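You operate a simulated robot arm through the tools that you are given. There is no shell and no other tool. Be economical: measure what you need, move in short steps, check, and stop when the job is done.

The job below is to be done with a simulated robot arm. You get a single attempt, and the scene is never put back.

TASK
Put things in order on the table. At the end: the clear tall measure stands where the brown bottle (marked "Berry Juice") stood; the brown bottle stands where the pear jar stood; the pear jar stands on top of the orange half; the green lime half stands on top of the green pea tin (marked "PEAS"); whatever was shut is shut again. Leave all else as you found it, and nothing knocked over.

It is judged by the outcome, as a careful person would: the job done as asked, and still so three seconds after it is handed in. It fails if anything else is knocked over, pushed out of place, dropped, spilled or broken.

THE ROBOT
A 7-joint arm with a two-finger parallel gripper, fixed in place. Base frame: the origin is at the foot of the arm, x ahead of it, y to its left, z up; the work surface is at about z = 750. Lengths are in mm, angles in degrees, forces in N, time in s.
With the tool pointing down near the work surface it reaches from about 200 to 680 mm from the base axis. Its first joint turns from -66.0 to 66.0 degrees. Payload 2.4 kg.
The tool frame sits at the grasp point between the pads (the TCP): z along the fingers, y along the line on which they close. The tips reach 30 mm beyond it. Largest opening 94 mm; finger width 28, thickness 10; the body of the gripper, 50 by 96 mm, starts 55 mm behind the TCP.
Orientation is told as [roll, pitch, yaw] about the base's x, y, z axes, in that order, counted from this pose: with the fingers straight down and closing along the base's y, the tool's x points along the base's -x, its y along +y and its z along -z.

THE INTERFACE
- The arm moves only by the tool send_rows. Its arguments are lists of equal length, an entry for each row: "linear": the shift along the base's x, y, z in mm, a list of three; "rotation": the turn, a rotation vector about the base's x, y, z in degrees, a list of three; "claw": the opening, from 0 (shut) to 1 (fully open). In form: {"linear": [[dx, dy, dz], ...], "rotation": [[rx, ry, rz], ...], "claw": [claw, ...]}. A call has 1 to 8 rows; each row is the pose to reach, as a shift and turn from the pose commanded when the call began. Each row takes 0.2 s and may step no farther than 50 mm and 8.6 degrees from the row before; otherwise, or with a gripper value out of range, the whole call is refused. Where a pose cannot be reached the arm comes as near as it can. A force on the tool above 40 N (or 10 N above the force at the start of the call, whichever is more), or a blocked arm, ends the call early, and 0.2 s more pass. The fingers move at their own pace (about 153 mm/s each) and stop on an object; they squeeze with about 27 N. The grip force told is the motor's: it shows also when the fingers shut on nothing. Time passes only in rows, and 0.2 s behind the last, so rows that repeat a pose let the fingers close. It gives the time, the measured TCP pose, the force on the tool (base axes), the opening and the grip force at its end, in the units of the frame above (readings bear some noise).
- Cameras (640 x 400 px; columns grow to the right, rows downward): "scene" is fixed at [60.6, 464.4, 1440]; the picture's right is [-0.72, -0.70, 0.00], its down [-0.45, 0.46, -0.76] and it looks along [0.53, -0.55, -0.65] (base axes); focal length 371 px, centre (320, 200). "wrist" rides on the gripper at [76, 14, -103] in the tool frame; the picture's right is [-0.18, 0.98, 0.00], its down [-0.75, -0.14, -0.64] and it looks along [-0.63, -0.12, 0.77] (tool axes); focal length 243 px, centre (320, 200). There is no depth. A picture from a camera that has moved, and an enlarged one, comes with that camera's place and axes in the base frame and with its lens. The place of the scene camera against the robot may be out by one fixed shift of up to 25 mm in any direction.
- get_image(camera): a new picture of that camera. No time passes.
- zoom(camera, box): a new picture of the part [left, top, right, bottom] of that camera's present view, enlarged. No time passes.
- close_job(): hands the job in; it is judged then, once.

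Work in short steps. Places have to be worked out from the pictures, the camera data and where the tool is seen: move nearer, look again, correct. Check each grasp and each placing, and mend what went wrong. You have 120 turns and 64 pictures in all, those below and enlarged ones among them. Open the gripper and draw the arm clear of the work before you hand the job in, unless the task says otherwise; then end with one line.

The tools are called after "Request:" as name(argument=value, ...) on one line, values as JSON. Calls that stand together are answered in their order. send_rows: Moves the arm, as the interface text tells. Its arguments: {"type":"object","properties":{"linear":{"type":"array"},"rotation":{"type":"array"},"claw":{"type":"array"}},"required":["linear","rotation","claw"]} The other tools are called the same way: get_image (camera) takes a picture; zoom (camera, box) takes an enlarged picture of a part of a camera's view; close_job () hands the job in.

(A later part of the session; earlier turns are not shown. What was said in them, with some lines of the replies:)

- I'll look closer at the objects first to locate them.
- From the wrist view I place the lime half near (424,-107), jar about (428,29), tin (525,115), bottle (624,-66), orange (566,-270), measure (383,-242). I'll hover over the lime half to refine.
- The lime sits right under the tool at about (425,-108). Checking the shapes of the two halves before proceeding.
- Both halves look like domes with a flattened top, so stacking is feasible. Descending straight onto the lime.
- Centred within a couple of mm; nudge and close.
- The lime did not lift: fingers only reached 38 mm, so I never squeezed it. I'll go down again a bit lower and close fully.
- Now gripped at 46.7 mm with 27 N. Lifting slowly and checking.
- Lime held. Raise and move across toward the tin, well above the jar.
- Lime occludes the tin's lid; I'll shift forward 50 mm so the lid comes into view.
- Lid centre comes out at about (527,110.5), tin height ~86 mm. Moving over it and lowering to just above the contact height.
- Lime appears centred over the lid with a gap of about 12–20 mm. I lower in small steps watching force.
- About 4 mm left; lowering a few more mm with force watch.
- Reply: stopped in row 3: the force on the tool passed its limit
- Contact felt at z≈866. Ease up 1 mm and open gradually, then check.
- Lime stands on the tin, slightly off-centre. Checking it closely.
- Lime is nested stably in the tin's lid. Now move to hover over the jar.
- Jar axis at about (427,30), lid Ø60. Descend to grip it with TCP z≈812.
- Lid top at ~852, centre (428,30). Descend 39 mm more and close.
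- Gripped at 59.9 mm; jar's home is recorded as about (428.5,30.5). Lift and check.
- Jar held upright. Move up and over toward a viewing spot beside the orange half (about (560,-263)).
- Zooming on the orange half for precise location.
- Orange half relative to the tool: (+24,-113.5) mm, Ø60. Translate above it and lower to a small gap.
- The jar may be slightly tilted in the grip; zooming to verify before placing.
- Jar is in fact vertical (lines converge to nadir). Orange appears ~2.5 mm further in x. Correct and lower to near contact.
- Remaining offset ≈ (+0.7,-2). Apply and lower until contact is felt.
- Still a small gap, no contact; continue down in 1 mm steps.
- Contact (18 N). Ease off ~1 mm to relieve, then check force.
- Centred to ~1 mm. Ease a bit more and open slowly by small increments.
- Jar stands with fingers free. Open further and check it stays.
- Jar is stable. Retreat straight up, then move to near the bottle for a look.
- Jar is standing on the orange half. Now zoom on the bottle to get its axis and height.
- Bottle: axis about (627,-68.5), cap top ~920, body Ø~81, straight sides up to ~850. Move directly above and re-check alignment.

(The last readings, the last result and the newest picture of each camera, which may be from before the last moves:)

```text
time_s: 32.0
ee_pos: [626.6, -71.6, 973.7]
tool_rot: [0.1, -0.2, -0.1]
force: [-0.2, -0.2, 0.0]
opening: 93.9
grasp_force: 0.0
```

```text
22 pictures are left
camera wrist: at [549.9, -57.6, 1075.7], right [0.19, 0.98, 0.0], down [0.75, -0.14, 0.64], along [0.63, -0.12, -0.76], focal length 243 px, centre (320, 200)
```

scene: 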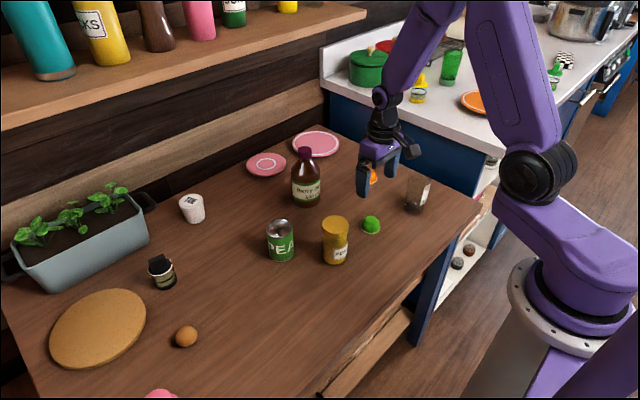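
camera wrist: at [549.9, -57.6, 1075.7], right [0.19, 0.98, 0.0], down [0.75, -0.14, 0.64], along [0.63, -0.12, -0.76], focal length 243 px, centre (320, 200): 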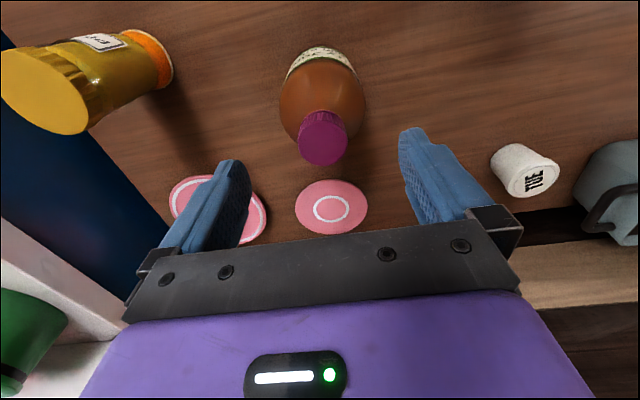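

Nearly aligned; adjust (+1,+1.5) and descend partway, then re-check.

Request:
send_rows(linear=[[1, 1.5, -25], [1, 1.5, -50], [1, 1.5, -65], [1, 1.5, -65]], rotation=[[0, 0, 0], [0, 0, 0], [0, 0, 0], [0, 0, 0]], claw=[1, 1, 1, 1])

Request:
get_image(camera="wrist")

Request:
zoom(camera="scene", box=[270, 110, 350, 212])

```text
time_s: 33.0
ee_pos: [625.9, -68.4, 908.0]
tool_rot: [0.0, -0.2, -0.1]
force: [0.1, -0.1, -0.3]
opening: 93.9
grasp_force: 0.1
```

```text
21 pictures are left
camera wrist: at [549.4, -54.4, 1011.1], right [0.19, 0.98, 0.0], down [0.75, -0.14, 0.64], along [0.63, -0.12, -0.76], focal length 243 px, centre (320, 200)
```

wrist: 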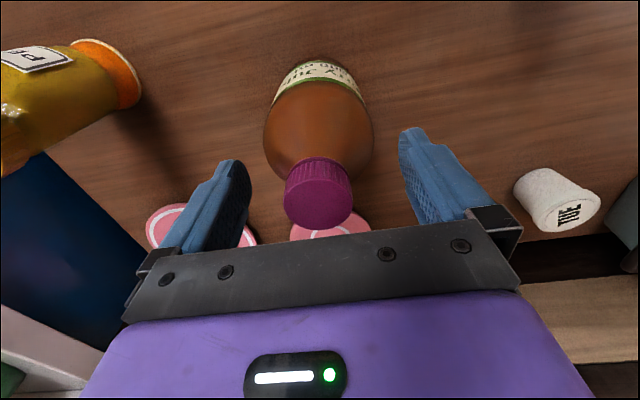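

```text
3.92 times, centred on (310, 161) of scene
camera zoom: at [60.6, 464.4, 1440.0], right [-0.72, -0.7, 0.0], down [-0.45, 0.46, -0.76], along [0.53, -0.55, -0.65], focal length 1454 px, centre (359, 353)
```

zoom: 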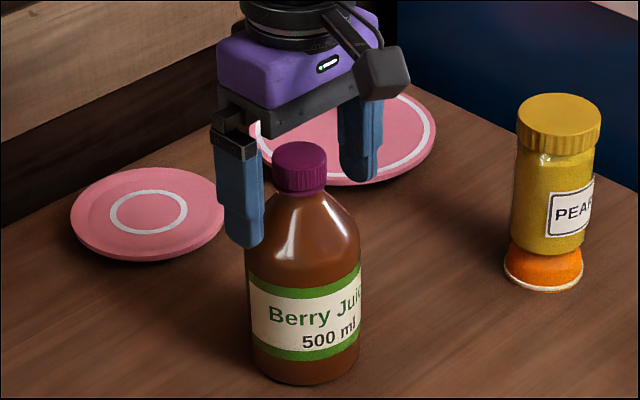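

Bottle axis now reads ~+5 mm in x from tool. Shift and descend to TCP ≈ 868.

Request:
send_rows(linear=[[4.5, -0.5, 0], [4.5, -0.5, -15], [4.5, -0.5, -30], [4.5, -0.5, -38], [4.5, -0.5, -38]], rotation=[[0, 0, 0], [0, 0, 0], [0, 0, 0], [0, 0, 0], [0, 0, 0]], claw=[1, 1, 1, 1, 1])

Request:
get_image(camera="wrist")

Request:
zoom(camera="scene", box=[275, 120, 345, 212])

```text
time_s: 34.2
ee_pos: [629.7, -67.7, 870.5]
tool_rot: [0.0, -0.2, -0.1]
force: [-0.5, -0.1, -0.5]
opening: 94.1
grasp_force: 0.0
```

```text
19 pictures are left
camera wrist: at [554.5, -54.2, 972.2], right [0.19, 0.98, 0.0], down [0.75, -0.14, 0.64], along [0.63, -0.12, -0.76], focal length 243 px, centre (320, 200)
```

wrist: 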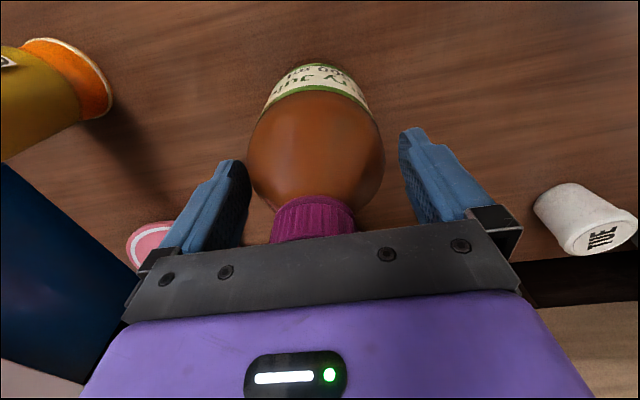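

```text
4.35 times, centred on (310, 166) of scene
camera zoom: at [60.6, 464.4, 1440.0], right [-0.72, -0.7, 0.0], down [-0.45, 0.46, -0.76], along [0.53, -0.55, -0.65], focal length 1613 px, centre (364, 348)
```

zoom: 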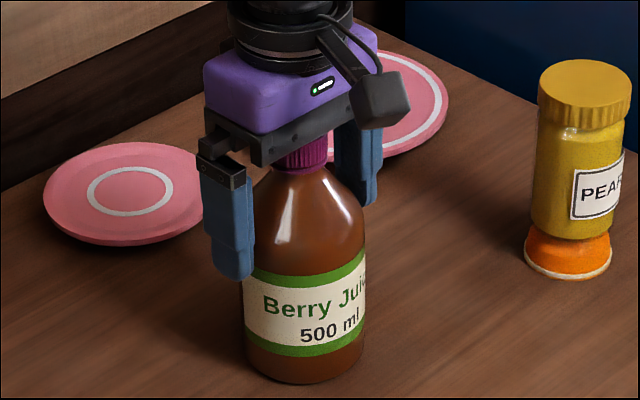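

Fingers flank the straight upper body, cap just clear of the palm. Lower 3 mm and close gently.

Request:
send_rows(linear=[[0, -0.8, -3], [0, -0.8, -3], [0, -0.8, -3], [0, -0.8, -3], [0, -0.8, -3]], rotation=[[0, 0, 0], [0, 0, 0], [0, 0, 0], [0, 0, 0], [0, 0, 0]], claw=[1, 0.9, 0.8, 0.5, 0])

Request:
send_rows(linear=[[0, 0, 0], [0, 0, 4], [0, 0, 8], [0, 0, 8]], rotation=[[0, 0, 0], [0, 0, 0], [0, 0, 0], [0, 0, 0]], claw=[0, 0, 0, 0])

Request:
zoom(camera="scene", box=[275, 120, 345, 212])

```text
time_s: 35.4
ee_pos: [631.9, -70.6, 868.3]
tool_rot: [0.0, -0.3, -0.1]
force: [0.5, -2.8, -0.3]
opening: 77.9
grasp_force: 26.5
```

```text
time_s: 36.4
ee_pos: [631.8, -68.4, 875.4]
tool_rot: [0.0, -0.1, -0.2]
force: [0.5, -0.2, -7.5]
opening: 77.9
grasp_force: 27.0
```

```text
4.35 times, centred on (310, 166) of scene
camera zoom: at [60.7, 464.4, 1440.0], right [-0.72, -0.7, 0.0], down [-0.45, 0.46, -0.76], along [0.53, -0.55, -0.65], focal length 1613 px, centre (364, 348)
```

zoom: 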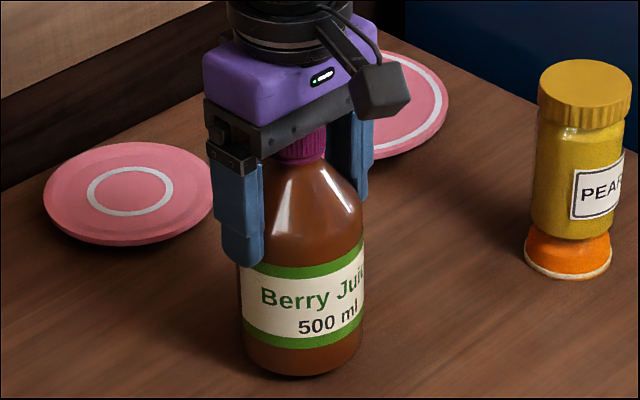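

Bottle held firmly (≈7.5 N). Lift further gently.

Request:
send_rows(linear=[[0, 0, 20], [0, 0, 45], [0, 0, 70], [-15, 7, 85], [-40, 20, 90], [-68, 34, 90], [-98, 48, 90], [-120, 59, 90]], rotation=[[0, 0, 0], [0, 0, 0], [0, 0, 0], [0, 0, 0], [0, 0, 0], [0, 0, 0], [0, 0, 0], [0, 0, 0]], claw=[0, 0, 0, 0, 0, 0, 0, 0])

Request:
send_rows(linear=[[-25, 12, 0], [-52, 26, 0], [-75, 37, 0], [-83, 40, 0], [-83, 40, 0]], rotation=[[0, 0, 0], [0, 0, 0], [0, 0, 0], [0, 0, 0], [0, 0, 0]], claw=[0, 0, 0, 0, 0])

Request:
get_image(camera="scene")

```text
time_s: 38.2
ee_pos: [511.4, -7.9, 965.3]
tool_rot: [0.1, -0.2, -0.1]
force: [-0.6, 0.6, -7.4]
opening: 77.8
grasp_force: 27.3
```

```text
time_s: 39.4
ee_pos: [428.2, 30.6, 967.0]
tool_rot: [0.0, -0.3, -0.2]
force: [-0.7, -0.4, -7.4]
opening: 77.8
grasp_force: 27.1
```

```text
16 pictures are left
```

scene: 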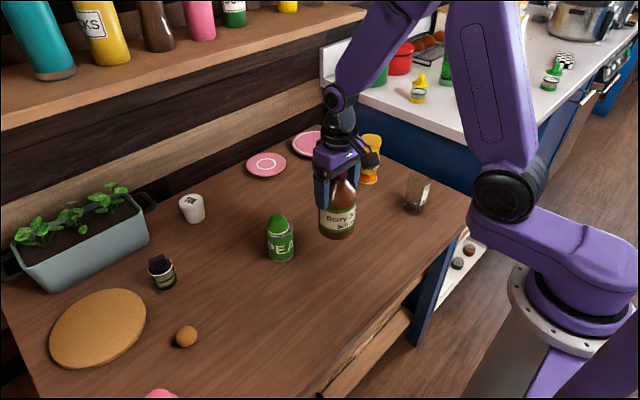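

Above the jar's old spot. Lower to just above the table.

Request:
send_rows(linear=[[0, 0, -25], [0, 0, -50], [0, 0, -72], [0, 0, -86], [0, 0, -93], [0, 0, -93]], rotation=[[0, 0, 0], [0, 0, 0], [0, 0, 0], [0, 0, 0], [0, 0, 0], [0, 0, 0]], claw=[0, 0, 0, 0, 0, 0])

Request:
send_rows(linear=[[0, 0, -1.5], [0, 0, -3], [0, 0, -4], [0, 0, -5], [0, 0, -5]], rotation=[[0, 0, 0], [0, 0, 0], [0, 0, 0], [0, 0, 0], [0, 0, 0]], claw=[0, 0, 0, 0, 0])

```text
time_s: 40.8
ee_pos: [428.1, 28.9, 871.7]
tool_rot: [-0.1, -0.2, -0.1]
force: [0.5, 0.1, -6.7]
opening: 77.7
grasp_force: 26.5
```

```text
time_s: 42.0
ee_pos: [429.5, 29.1, 867.7]
tool_rot: [0.0, -0.1, 0.0]
force: [-2.5, 1.5, -0.4]
opening: 77.8
grasp_force: 26.9
```

Weight is now taken by the table. Release slowly.

Request:
send_rows(linear=[[0, 0, -0.5], [0, 0, -0.5], [0, 0, -0.5], [0, 0, -0.5], [0, 0, -0.5], [0, 0, -0.5]], rotation=[[0, 0, 0], [0, 0, 0], [0, 0, 0], [0, 0, 0], [0, 0, 0], [0, 0, 0]], claw=[0.5, 0.8, 0.86, 0.92, 1, 1])

Request:
zoom(camera="scene", box=[260, 140, 440, 275])

```text
time_s: 43.4
ee_pos: [428.7, 28.9, 868.0]
tool_rot: [0.0, -0.2, -0.1]
force: [0.4, -1.2, 0.7]
opening: 93.9
grasp_force: 0.0
```

```text
2.96 times, centred on (350, 208) of scene
camera zoom: at [60.6, 464.4, 1440.0], right [-0.72, -0.7, 0.0], down [-0.45, 0.46, -0.76], along [0.53, -0.55, -0.65], focal length 1099 px, centre (231, 178)
```

zoom: 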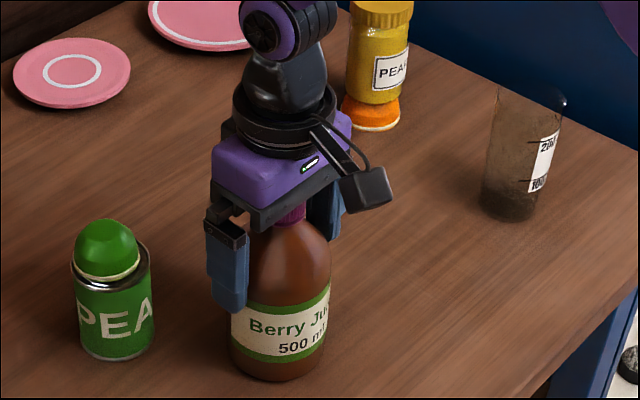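

Bottle stands at the jar's old place. Retreat up, then go look at the measure.

Request:
send_rows(linear=[[0, 0, 30], [0, 0, 75], [0, 0, 115], [-10, -40, 115], [-18, -85, 115], [-26, -130, 115], [-34, -175, 115], [-42, -220, 115]], rotation=[[0, 0, 0], [0, 0, 0], [0, 0, 0], [0, 0, 0], [0, 0, 0], [0, 0, 0], [0, 0, 0], [0, 0, 0]], claw=[1, 1, 1, 1, 1, 1, 1, 1])

Request:
get_image(camera="wrist")

Request:
zoom(camera="scene", box=[380, 155, 450, 225])

```text
time_s: 45.2
ee_pos: [386.5, -190.1, 980.7]
tool_rot: [0.0, -0.1, 0.0]
force: [-0.6, 0.0, -0.1]
opening: 93.9
grasp_force: 0.0
```

```text
14 pictures are left
camera wrist: at [309.4, -176.4, 1082.5], right [0.18, 0.98, 0.0], down [0.75, -0.14, 0.64], along [0.63, -0.12, -0.76], focal length 243 px, centre (320, 200)
```

wrist: 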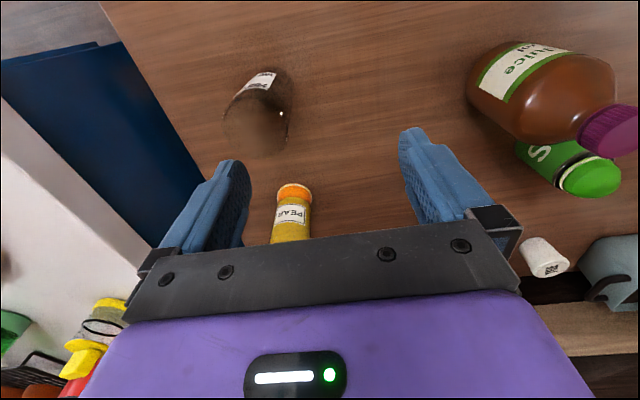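

```text
5.71 times, centred on (415, 190) of scene
camera zoom: at [60.5, 464.4, 1440.0], right [-0.72, -0.7, 0.0], down [-0.45, 0.46, -0.76], along [0.53, -0.55, -0.65], focal length 2119 px, centre (-223, 257)
```

zoom: 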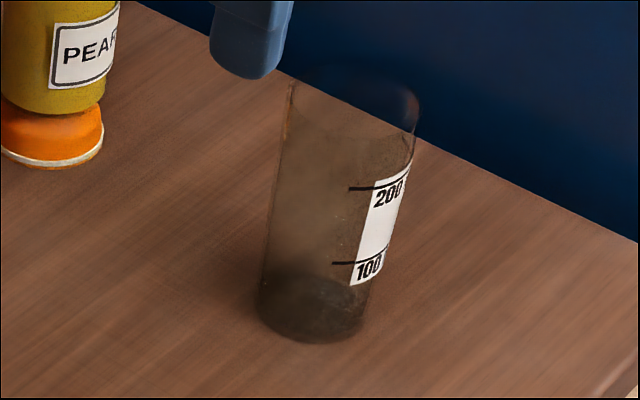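

Zooming on the measure from the wrist for its axis.

Request:
zoom(camera="wrist", box=[200, 50, 320, 170])

```text
3.33 times, centred on (260, 110) of wrist
camera zoom: at [309.4, -176.4, 1082.5], right [0.18, 0.98, 0.0], down [0.75, -0.14, 0.64], along [0.63, -0.12, -0.76], focal length 809 px, centre (520, 500)
```

zoom: 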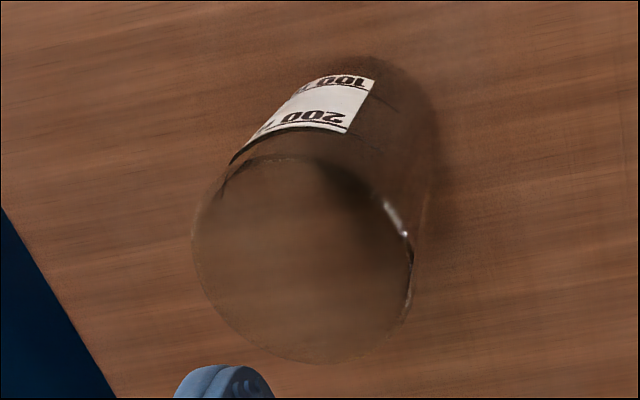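

Measure axis ≈ tool + (0.5,-59.5), rim at ~876, Ø~58. Move over it, descend partway and verify.

Request:
send_rows(linear=[[0.5, -30, 0], [0.5, -59.5, 0], [0.5, -59.5, -40], [0.5, -59.5, -65], [0.5, -59.5, -65]], rotation=[[0, 0, 0], [0, 0, 0], [0, 0, 0], [0, 0, 0], [0, 0, 0]], claw=[1, 1, 1, 1, 1])

Request:
zoom(camera="wrist", box=[200, 60, 440, 240])

```text
time_s: 46.4
ee_pos: [386.7, -251.9, 916.6]
tool_rot: [0.1, -0.2, -0.1]
force: [0.5, -0.2, 0.9]
opening: 94.2
grasp_force: 0.0
```

```text
2.22 times, centred on (320, 150) of wrist
camera zoom: at [310.7, -237.4, 1018.0], right [0.19, 0.98, 0.0], down [0.75, -0.14, 0.64], along [0.63, -0.12, -0.76], focal length 539 px, centre (320, 311)
```

zoom: 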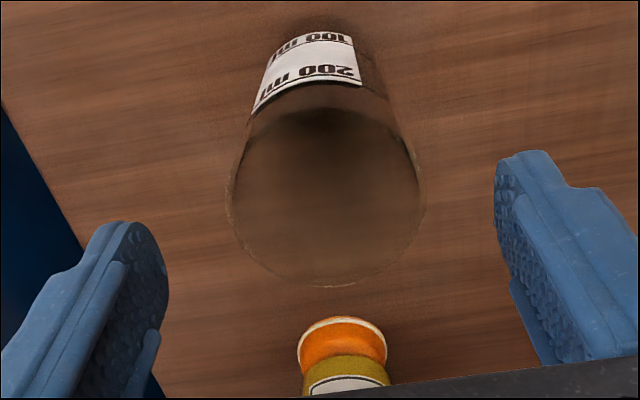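

Offsets ~(-1.5,+1.5). Correct, descend to TCP ≈ 832 and close gently.

Request:
send_rows(linear=[[-1.5, 1.5, -25], [-1.5, 1.5, -55], [-1.5, 1.5, -75], [-1.5, 1.5, -83], [-1.5, 1.5, -83], [-1.5, 1.5, -83], [-1.5, 1.5, -83], [-1.5, 1.5, -83]], rotation=[[0, 0, 0], [0, 0, 0], [0, 0, 0], [0, 0, 0], [0, 0, 0], [0, 0, 0], [0, 0, 0], [0, 0, 0]], claw=[1, 1, 1, 1, 0.8, 0.7, 0.6, 0.4])

Request:
send_rows(linear=[[0, 0, 0], [0, 0, 0]], rotation=[[0, 0, 0], [0, 0, 0]], claw=[0.2, 0])

Request:
zoom(camera="scene", box=[380, 135, 450, 225])

```text
time_s: 48.2
ee_pos: [385.1, -249.3, 834.3]
tool_rot: [0.1, -0.2, -0.1]
force: [0.1, -0.2, -0.1]
opening: 60.7
grasp_force: 26.6
```

```text
time_s: 48.8
ee_pos: [385.6, -248.9, 833.9]
tool_rot: [0.1, -0.2, -0.1]
force: [-0.6, 0.3, 0.0]
opening: 60.8
grasp_force: 26.9
```

```text
4.44 times, centred on (415, 180) of scene
camera zoom: at [60.6, 464.4, 1440.0], right [-0.72, -0.7, 0.0], down [-0.45, 0.46, -0.76], along [0.53, -0.55, -0.65], focal length 1648 px, centre (-102, 289)
```

zoom: 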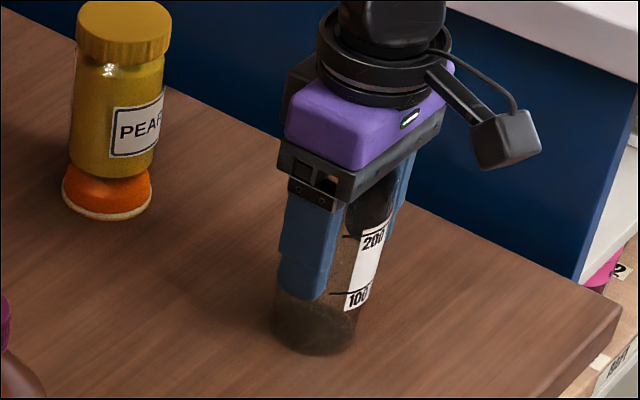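

Gripped at 60.8 mm. Lift gently and check weight.

Request:
send_rows(linear=[[0, 0, 5], [0, 0, 25], [0, 0, 55], [0, 0, 85], [0, 0, 100], [0, 0, 100]], rotation=[[0, 0, 0], [0, 0, 0], [0, 0, 0], [0, 0, 0], [0, 0, 0], [0, 0, 0]], claw=[0, 0, 0, 0, 0, 0])

Request:
send_rows(linear=[[15, 11, 0], [45, 33, 0], [80, 59, 0], [115, 85, 0], [150, 110, 0], [185, 136, 0], [218, 160, 0], [240, 176, 0]], rotation=[[0, 0, 0], [0, 0, 0], [0, 0, 0], [0, 0, 0], [0, 0, 0], [0, 0, 0], [0, 0, 0], [0, 0, 0]], claw=[0, 0, 0, 0, 0, 0, 0, 0])

Request:
get_image(camera="scene")

```text
time_s: 50.2
ee_pos: [385.0, -248.9, 935.9]
tool_rot: [-0.1, -0.2, -0.1]
force: [-0.3, -0.6, -1.2]
opening: 60.7
grasp_force: 27.2
```

```text
time_s: 52.0
ee_pos: [626.3, -71.4, 933.6]
tool_rot: [0.0, -0.1, -0.1]
force: [0.2, -0.2, -0.1]
opening: 60.6
grasp_force: 26.4
```

```text
9 pictures are left
```

scene: 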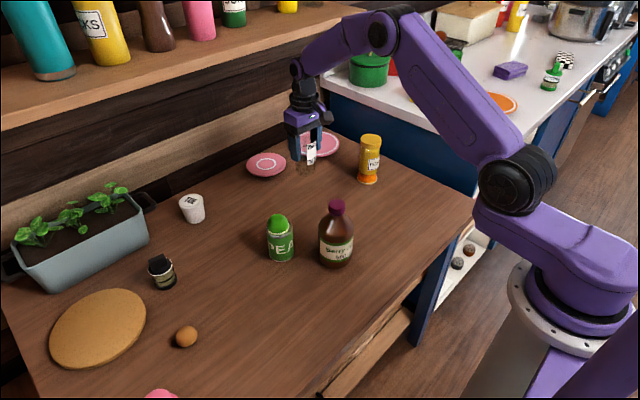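

Measure held upright over the target. Shift the last few mm to (630,-69) and lower to near the table.

Request:
send_rows(linear=[[4, 2.5, -20], [4, 2.5, -50], [4, 2.5, -78], [4, 2.5, -92], [4, 2.5, -97], [4, 2.5, -97]], rotation=[[0, 0, 0], [0, 0, 0], [0, 0, 0], [0, 0, 0], [0, 0, 0], [0, 0, 0]], claw=[0, 0, 0, 0, 0, 0])

Request:
send_rows(linear=[[0, 0, -1], [0, 0, -2], [0, 0, -3], [0, 0, -3]], rotation=[[0, 0, 0], [0, 0, 0], [0, 0, 0], [0, 0, 0]], claw=[0, 0, 0, 0])

```text
time_s: 53.4
ee_pos: [629.7, -68.5, 834.9]
tool_rot: [0.0, -0.2, -0.1]
force: [-0.9, -0.2, -1.1]
opening: 60.6
grasp_force: 27.3
```

```text
time_s: 54.4
ee_pos: [629.7, -68.8, 834.1]
tool_rot: [-0.1, -0.2, 0.0]
force: [-2.4, -1.1, 6.7]
opening: 60.4
grasp_force: 27.0
```

Table contact felt (6.7 N). Release slowly and look.

Request:
send_rows(linear=[[0, 0, 0.5], [0, 0, 0.5], [0, 0, 0.5], [0, 0, 0.5], [0, 0, 0.5], [0, 0, 0.5], [0, 0, 0.5]], rotation=[[0, 0, 0], [0, 0, 0], [0, 0, 0], [0, 0, 0], [0, 0, 0], [0, 0, 0], [0, 0, 0]], claw=[0.3, 0.62, 0.66, 0.7, 0.8, 1, 1])

Request:
zoom(camera="scene", box=[240, 120, 400, 275])

```text
time_s: 56.0
ee_pos: [630.2, -69.7, 834.3]
tool_rot: [0.0, -0.3, -0.1]
force: [-0.6, 0.2, 0.6]
opening: 94.0
grasp_force: 0.0
```

```text
2.58 times, centred on (320, 198) of scene
camera zoom: at [60.6, 464.4, 1440.0], right [-0.72, -0.7, 0.0], down [-0.45, 0.46, -0.76], along [0.53, -0.55, -0.65], focal length 957 px, centre (320, 206)
```

zoom: 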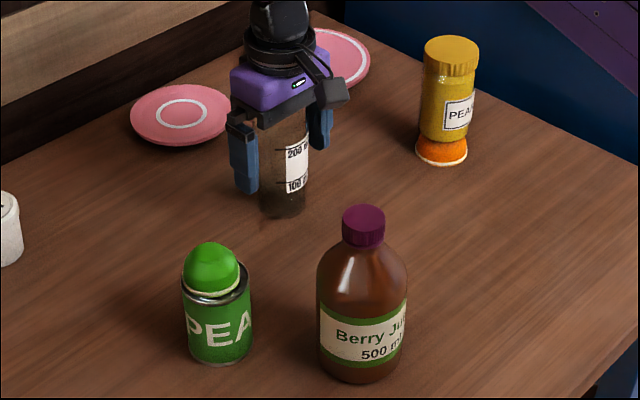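

Everything stands. Retreat straight up and then back toward the base, clear of the work.

Request:
send_rows(linear=[[0, 0, 30], [0, 0, 75], [0, 0, 120], [0, 0, 165], [-30, 0, 195], [-70, 0, 215], [-110, 0, 230], [-150, 0, 240]], rotation=[[0, 0, 0], [0, 0, 0], [0, 0, 0], [0, 0, 0], [0, 0, 0], [0, 0, 0], [0, 0, 0], [0, 0, 0]], claw=[1, 1, 1, 1, 1, 1, 1, 1])

Request:
get_image(camera="scene")

Request:
get_image(camera="wrist")

```text
time_s: 57.8
ee_pos: [479.7, -67.7, 1075.4]
tool_rot: [0.0, -0.2, 0.0]
force: [0.2, -0.4, 0.0]
opening: 93.8
grasp_force: 0.0
```

```text
7 pictures are left
```

scene: 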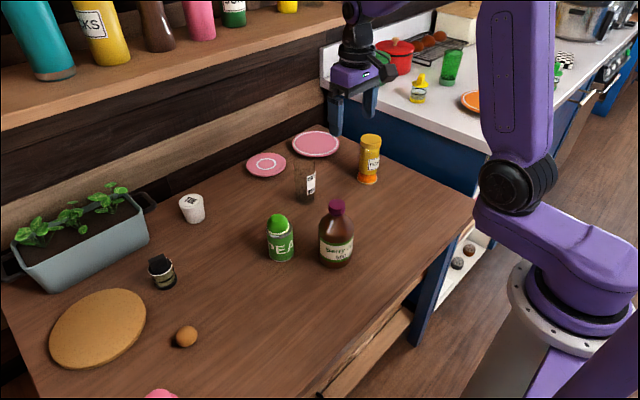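

```text
6 pictures are left
camera wrist: at [402.6, -54.5, 1177.2], right [0.19, 0.98, 0.0], down [0.75, -0.14, 0.64], along [0.63, -0.12, -0.77], focal length 243 px, centre (320, 200)
```

wrist: 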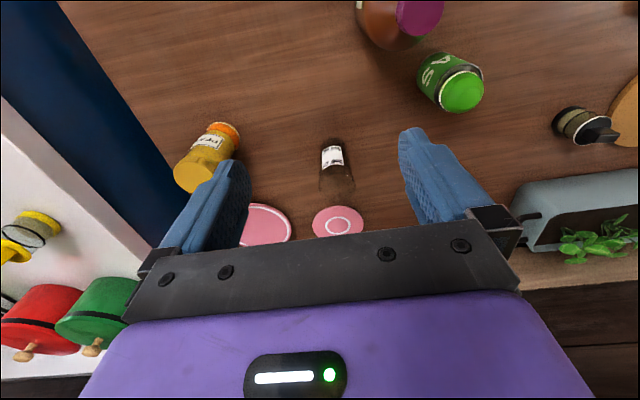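

The final views show all four items in place, nothing knocked over, and the arm clear. The bottle cap and jar lid are still shut. Handing in.

Request:
close_job()

```text
The job is handed in.
```

The job is done and handed in: the measure stands where the bottle was, the bottle where the pear jar was, the pear jar on the orange half and the lime half on the pea tin, with nothing opened or knocked over.
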